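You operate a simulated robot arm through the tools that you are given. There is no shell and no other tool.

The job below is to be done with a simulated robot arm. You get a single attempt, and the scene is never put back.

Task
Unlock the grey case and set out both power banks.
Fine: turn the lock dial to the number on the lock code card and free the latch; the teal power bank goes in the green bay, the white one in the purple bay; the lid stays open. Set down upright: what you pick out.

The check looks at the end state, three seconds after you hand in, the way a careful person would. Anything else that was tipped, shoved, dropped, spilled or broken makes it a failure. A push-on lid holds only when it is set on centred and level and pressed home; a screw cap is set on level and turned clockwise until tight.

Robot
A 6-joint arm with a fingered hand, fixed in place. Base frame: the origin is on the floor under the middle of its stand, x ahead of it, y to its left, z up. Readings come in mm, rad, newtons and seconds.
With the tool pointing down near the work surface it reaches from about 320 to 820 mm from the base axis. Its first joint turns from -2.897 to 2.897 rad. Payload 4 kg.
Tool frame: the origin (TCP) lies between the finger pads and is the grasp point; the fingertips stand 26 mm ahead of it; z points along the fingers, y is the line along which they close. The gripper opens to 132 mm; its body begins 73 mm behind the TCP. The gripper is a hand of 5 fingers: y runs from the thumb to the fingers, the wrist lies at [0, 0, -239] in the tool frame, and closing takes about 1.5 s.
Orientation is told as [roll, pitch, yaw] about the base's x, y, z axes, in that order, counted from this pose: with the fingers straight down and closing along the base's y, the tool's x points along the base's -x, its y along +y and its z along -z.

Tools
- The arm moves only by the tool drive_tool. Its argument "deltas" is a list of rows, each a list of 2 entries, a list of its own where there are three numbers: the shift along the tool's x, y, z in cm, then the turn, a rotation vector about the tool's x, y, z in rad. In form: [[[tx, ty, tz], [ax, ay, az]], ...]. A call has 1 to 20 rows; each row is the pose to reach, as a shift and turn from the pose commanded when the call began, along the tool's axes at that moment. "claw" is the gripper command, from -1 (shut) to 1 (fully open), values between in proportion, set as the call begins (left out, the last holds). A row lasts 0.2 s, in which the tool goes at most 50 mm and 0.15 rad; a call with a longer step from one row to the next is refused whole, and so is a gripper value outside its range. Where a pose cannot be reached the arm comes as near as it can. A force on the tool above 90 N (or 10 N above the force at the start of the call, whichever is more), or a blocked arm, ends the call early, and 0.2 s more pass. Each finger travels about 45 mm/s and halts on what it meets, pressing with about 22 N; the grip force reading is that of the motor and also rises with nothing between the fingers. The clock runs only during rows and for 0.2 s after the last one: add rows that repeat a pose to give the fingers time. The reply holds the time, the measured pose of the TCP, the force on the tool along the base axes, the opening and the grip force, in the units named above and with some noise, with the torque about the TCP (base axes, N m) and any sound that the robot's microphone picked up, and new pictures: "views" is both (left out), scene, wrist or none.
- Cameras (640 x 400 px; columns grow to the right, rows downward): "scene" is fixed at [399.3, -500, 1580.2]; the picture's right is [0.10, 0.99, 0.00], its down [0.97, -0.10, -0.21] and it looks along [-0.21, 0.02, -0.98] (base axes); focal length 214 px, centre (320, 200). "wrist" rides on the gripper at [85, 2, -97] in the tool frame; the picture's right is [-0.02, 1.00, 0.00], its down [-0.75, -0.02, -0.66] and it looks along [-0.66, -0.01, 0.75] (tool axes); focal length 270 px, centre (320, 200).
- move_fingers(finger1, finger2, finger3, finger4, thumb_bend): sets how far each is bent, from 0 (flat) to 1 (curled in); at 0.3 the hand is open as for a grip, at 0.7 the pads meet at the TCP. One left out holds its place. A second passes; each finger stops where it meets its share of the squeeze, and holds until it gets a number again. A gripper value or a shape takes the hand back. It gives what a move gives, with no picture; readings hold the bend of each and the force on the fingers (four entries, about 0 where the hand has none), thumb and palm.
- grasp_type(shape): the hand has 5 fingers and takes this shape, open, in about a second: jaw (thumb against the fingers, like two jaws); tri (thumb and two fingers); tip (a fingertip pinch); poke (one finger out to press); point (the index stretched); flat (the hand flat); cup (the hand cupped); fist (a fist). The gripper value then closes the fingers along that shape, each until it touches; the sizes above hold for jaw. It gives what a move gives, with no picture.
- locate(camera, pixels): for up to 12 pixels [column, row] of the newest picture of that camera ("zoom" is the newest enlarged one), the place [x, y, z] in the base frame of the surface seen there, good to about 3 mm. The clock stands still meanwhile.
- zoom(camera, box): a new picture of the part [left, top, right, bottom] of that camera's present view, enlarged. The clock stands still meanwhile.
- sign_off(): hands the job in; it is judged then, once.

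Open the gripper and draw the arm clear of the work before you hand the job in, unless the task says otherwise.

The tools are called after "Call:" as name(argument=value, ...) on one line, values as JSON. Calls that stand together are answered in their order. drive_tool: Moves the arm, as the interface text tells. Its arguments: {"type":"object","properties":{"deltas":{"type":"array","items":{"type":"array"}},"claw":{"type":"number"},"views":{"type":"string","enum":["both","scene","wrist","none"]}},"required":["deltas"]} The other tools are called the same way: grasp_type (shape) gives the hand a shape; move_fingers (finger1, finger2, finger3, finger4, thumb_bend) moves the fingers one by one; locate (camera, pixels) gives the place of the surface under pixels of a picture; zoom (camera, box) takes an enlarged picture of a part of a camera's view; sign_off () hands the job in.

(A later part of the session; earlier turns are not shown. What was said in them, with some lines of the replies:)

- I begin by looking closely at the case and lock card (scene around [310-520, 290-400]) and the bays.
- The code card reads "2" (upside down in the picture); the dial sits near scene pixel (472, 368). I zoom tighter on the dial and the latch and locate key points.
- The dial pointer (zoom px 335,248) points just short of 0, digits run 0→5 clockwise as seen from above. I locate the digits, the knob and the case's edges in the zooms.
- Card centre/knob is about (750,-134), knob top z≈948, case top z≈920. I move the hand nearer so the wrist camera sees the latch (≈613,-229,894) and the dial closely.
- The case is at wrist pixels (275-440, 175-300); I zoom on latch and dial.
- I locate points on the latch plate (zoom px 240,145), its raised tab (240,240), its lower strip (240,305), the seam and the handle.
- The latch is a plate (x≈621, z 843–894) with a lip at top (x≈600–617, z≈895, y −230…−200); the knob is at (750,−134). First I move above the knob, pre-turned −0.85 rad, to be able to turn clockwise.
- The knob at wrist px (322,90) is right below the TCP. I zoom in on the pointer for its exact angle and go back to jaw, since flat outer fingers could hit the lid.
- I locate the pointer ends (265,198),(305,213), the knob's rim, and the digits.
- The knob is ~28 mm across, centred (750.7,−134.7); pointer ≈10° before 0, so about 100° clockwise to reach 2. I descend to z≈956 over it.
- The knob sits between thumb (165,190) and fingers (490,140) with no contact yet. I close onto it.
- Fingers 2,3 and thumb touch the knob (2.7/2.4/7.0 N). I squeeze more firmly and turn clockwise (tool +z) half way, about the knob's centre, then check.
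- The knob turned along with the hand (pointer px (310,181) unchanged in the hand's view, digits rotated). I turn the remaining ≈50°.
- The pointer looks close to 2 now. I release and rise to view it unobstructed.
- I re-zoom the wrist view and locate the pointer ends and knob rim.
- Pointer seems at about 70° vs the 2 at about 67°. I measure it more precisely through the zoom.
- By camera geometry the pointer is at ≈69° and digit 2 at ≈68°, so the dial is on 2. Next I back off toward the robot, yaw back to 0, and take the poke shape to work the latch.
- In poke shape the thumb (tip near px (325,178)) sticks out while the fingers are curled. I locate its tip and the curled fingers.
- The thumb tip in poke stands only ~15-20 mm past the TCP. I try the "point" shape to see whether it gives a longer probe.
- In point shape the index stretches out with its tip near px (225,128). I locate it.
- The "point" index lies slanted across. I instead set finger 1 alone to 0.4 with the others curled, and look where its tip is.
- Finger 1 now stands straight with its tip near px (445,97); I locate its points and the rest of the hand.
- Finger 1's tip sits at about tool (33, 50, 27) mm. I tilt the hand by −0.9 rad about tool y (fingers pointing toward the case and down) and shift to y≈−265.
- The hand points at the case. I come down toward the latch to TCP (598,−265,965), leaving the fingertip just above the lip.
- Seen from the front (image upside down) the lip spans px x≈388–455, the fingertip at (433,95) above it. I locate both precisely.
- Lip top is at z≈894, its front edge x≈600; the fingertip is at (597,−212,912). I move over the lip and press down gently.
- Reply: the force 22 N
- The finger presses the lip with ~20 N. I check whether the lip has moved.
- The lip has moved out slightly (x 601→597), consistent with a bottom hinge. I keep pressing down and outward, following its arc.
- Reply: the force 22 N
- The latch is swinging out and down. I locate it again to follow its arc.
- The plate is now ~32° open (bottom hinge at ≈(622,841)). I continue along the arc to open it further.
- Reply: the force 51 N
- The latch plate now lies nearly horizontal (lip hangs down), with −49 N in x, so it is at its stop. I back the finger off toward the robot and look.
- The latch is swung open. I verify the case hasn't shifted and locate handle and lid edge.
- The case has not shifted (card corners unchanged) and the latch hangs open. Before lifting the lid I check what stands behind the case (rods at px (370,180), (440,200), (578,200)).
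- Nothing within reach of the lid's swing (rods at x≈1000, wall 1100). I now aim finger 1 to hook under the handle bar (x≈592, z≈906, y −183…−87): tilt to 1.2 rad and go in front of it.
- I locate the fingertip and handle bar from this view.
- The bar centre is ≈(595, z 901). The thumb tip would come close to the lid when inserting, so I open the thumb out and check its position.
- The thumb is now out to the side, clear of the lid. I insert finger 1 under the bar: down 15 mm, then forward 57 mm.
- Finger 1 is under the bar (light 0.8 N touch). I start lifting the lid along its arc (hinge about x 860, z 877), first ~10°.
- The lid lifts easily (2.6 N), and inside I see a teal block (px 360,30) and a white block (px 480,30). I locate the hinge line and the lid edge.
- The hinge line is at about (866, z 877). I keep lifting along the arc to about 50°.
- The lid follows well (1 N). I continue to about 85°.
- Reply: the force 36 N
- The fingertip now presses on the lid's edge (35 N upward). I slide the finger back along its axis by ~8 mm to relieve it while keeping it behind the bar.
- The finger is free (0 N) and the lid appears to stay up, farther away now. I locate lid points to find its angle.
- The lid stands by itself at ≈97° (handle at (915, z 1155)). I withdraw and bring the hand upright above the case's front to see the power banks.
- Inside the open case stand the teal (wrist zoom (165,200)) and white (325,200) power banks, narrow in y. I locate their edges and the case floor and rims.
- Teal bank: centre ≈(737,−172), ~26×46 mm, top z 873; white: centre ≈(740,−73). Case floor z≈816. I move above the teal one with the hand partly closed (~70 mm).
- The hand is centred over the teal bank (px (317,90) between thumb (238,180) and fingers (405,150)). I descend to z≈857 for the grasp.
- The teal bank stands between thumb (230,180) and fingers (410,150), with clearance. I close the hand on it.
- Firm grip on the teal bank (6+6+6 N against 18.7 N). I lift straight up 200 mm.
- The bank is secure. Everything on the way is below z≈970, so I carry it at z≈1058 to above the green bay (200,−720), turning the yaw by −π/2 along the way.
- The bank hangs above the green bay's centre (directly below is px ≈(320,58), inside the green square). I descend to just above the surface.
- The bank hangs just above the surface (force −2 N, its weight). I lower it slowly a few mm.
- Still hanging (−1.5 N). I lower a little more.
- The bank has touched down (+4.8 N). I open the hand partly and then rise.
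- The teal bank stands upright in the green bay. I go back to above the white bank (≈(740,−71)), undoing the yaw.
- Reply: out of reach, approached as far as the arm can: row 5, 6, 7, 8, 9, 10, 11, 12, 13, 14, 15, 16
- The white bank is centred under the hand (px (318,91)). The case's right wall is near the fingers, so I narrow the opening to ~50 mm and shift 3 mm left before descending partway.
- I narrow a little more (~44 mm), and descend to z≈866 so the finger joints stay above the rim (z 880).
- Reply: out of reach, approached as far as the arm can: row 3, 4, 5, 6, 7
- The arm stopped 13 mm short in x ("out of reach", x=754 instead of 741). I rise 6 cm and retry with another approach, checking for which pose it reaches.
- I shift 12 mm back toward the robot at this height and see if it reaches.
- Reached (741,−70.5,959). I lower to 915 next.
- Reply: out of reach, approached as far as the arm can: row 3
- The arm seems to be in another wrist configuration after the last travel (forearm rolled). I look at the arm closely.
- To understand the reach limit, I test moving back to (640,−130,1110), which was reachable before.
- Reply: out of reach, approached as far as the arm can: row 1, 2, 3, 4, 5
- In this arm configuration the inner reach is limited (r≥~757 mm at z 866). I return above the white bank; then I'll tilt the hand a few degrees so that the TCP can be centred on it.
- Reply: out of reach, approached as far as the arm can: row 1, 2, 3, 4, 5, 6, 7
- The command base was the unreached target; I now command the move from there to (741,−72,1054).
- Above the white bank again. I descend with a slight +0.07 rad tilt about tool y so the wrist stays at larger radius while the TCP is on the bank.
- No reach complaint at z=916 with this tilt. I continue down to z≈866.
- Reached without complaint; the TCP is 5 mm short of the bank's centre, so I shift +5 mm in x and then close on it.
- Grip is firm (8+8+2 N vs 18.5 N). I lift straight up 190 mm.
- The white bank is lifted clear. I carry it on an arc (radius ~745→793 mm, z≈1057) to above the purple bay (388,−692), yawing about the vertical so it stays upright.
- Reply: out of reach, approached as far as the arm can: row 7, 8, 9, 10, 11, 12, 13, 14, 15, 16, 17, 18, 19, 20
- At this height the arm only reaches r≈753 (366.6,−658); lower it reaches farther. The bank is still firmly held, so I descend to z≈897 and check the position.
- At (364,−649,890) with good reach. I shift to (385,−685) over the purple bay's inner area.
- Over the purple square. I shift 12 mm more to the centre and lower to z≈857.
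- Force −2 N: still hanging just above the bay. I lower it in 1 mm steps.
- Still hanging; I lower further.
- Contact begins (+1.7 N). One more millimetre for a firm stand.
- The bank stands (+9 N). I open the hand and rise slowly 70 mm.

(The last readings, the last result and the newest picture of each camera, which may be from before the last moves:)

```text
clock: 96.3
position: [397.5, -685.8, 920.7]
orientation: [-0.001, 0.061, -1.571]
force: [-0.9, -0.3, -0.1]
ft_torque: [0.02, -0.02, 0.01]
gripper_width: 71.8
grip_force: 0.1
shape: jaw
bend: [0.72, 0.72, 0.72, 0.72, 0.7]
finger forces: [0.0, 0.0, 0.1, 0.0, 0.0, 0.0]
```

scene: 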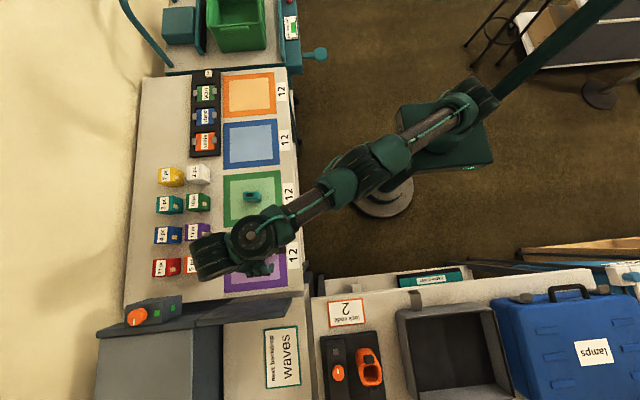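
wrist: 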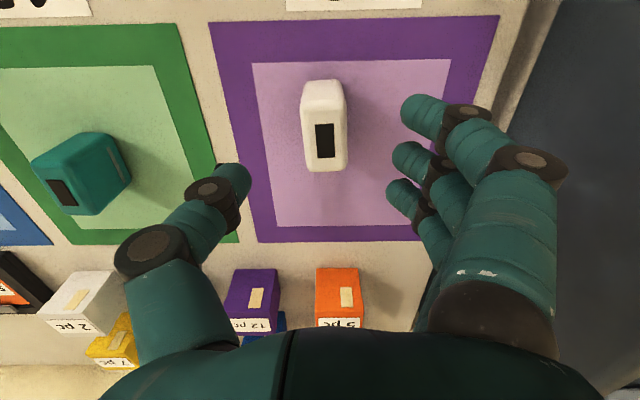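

The white bank stands upright inside the purple square (px (324,125)). I draw the arm up and back, with the hand fully open.

Call:
drive_tool(deltas=[[[0.25, 0, -4.0], [0, 0, 0]], [[2.94, -2.0, -6.83], [0, 0, 0]], [[5.62, -4.0, -9.66], [0, 0, 0]], [[8.8, -6.0, -12.47], [0, 0, 0]], [[8.8, -6.0, -12.47], [0, 0, 0]]], claw=1, views="both")

Call:
zoom(camera="scene", box=[100, 130, 320, 310])

Call:
zoom(camera="scene", box=[300, 270, 540, 400])

```text
clock: 97.5
position: [340.1, -605.9, 1052.8]
orientation: [-0.002, 0.063, -1.571]
force: [-0.8, 0.4, -0.4]
ft_torque: [0.0, -0.01, 0.01]
gripper_width: 131.7
grip_force: 0.1
shape: jaw
bend: [0.3, 0.3, 0.3, 0.3, 0.3]
finger forces: [0.1, 0.0, 0.0, 0.0, 0.0, 0.0]
out of reach, approached as far as the arm can: row 1
```

scene: 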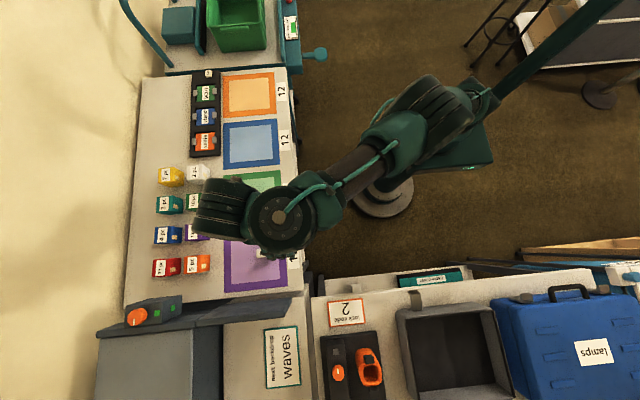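
wrist: 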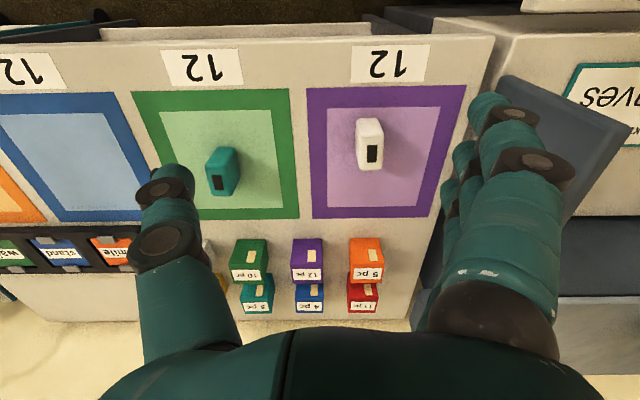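

```text
2.22 times, centred on (210, 220) of scene
```

zoom: 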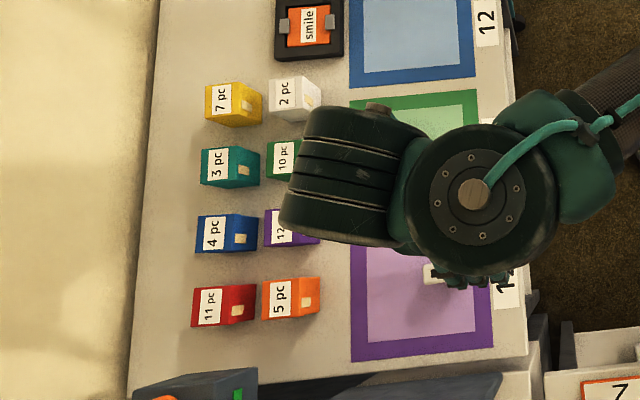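

```text
2.67 times, centred on (420, 335) of scene
```

zoom: 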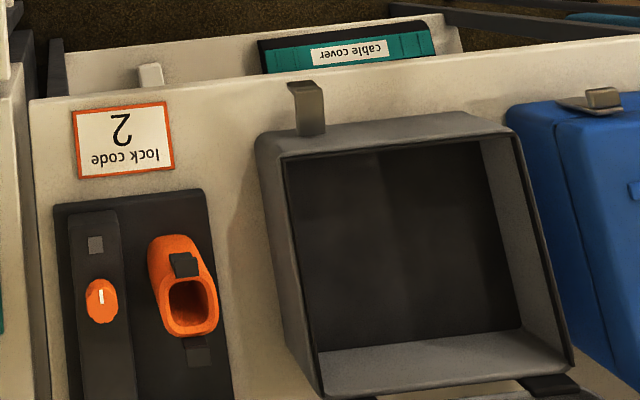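

Both banks stand upright in their bays, the case is open and empty, nothing else disturbed. I move the arm clear toward a neutral spot from where I can verify the lid with the wrist camera.

Call:
drive_tool(deltas=[[[1.5, 1.3, -1.5], [0.003, 0, -0.05]], [[4.0, 3.6, -2.5], [0.009, 0, -0.142]], [[6.6, 6.0, -3.3], [0.018, 0, -0.285]], [[9.2, 8.4, -4.0], [0.027, 0, -0.427]], [[11.8, 10.8, -4.6], [0.036, 0, -0.57]], [[14.4, 13.2, -5.2], [0.045, 0, -0.712]], [[17.0, 15.6, -5.8], [0.054, 0, -0.855]], [[19.6, 18.0, -6.4], [0.063, 0, -0.997]], [[22.2, 20.4, -7.0], [0.072, 0, -1.14]], [[24.8, 22.8, -7.5], [0.081, 0, -1.282]], [[27.0, 24.9, -7.9], [0.09, 0, -1.424]], [[28.2, 26.0, -7.94], [0.099, 0, -1.567]], [[28.2, 26.0, -7.94], [0.099, 0, -1.567]]], views="both")

Call:
zoom(camera="scene", box=[100, 60, 320, 300])

```text
clock: 100.3
position: [598.3, -328.1, 1144.3]
orientation: [0.0, 0.064, 0.002]
force: [-1.0, -1.1, 0.2]
ft_torque: [-0.03, 0.03, -0.01]
gripper_width: 131.5
grip_force: 0.0
shape: jaw
bend: [0.3, 0.3, 0.3, 0.3, 0.3]
finger forces: [0.0, 0.1, 0.0, 0.0, 0.0, 0.1]
```

scene: 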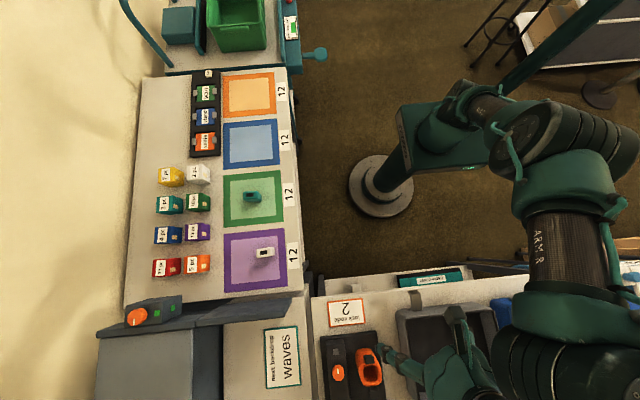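
wrist: 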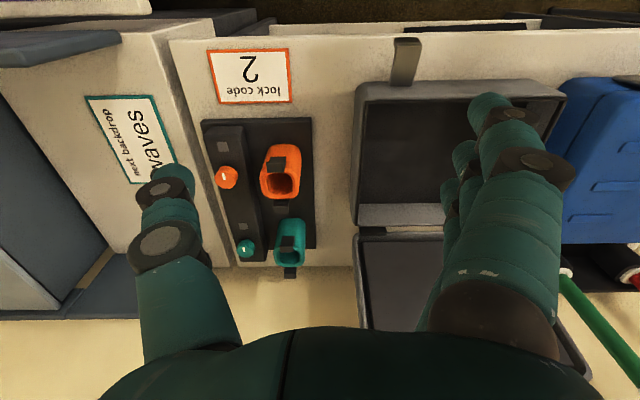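

```text
1.67 times, centred on (210, 180) of scene
```

zoom: 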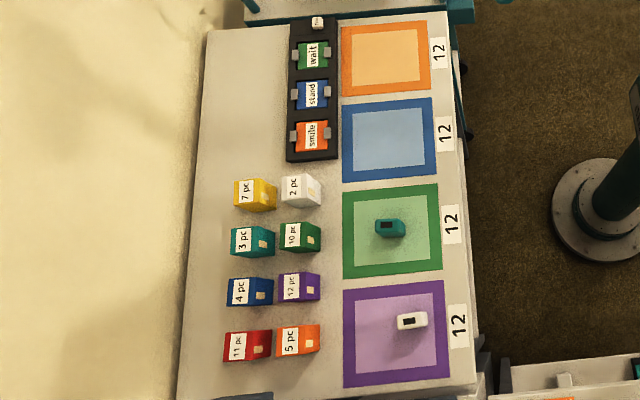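

Both banks are inside their squares and the lid panel is visible standing behind the case. I confirm the lid's angle and the banks' positions.

Call:
locate(camera="wrist", pixels=[[380, 240], [380, 280], [380, 320], [362, 250], [405, 45], [275, 165], [290, 235]])

Call:
locate(camera="zoom", pixels=[[400, 322], [426, 320], [378, 228], [402, 228], [412, 315], [390, 222]])

```text
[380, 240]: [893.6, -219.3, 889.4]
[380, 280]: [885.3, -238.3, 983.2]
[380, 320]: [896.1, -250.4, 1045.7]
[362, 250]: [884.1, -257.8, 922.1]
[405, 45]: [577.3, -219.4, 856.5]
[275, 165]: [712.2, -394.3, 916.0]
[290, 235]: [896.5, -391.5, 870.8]
```

```text
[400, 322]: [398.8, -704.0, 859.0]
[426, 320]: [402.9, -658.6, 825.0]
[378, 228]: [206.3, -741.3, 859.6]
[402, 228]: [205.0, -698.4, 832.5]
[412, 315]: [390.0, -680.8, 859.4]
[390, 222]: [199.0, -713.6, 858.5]
```

The lid stands at ≈97° open on its own, the latch is free, the teal bank is upright at (203,−719) in the green bay and the white one at (398,−684) in the purple bay. The hand is open and well above everything, so I hand in the job.

Call:
sign_off()

```text
The job is handed in.
```

The grey case is unlocked and open, and both power banks are standing upright in their bays. I handed the job in, but the check's result hasn't come back.

- **Lock:** the card reads 2, and I turned the dial to 2. The camera put the pointer within about 1° of the digit.
- **Latch and lid:** the latch is swung down and free. The lid stands open at about 97° without support.
- **Teal power bank:** it is in the green bay, near the middle.
- **White power bank:** it is inside the inner purple square, somewhat toward the robot's side.
- **Everything else:** the case had not shifted when I checked it after freeing the latch. Nothing else looks tipped or moved in the last pictures.

The hand is open, about 230 mm above anything on the bench.
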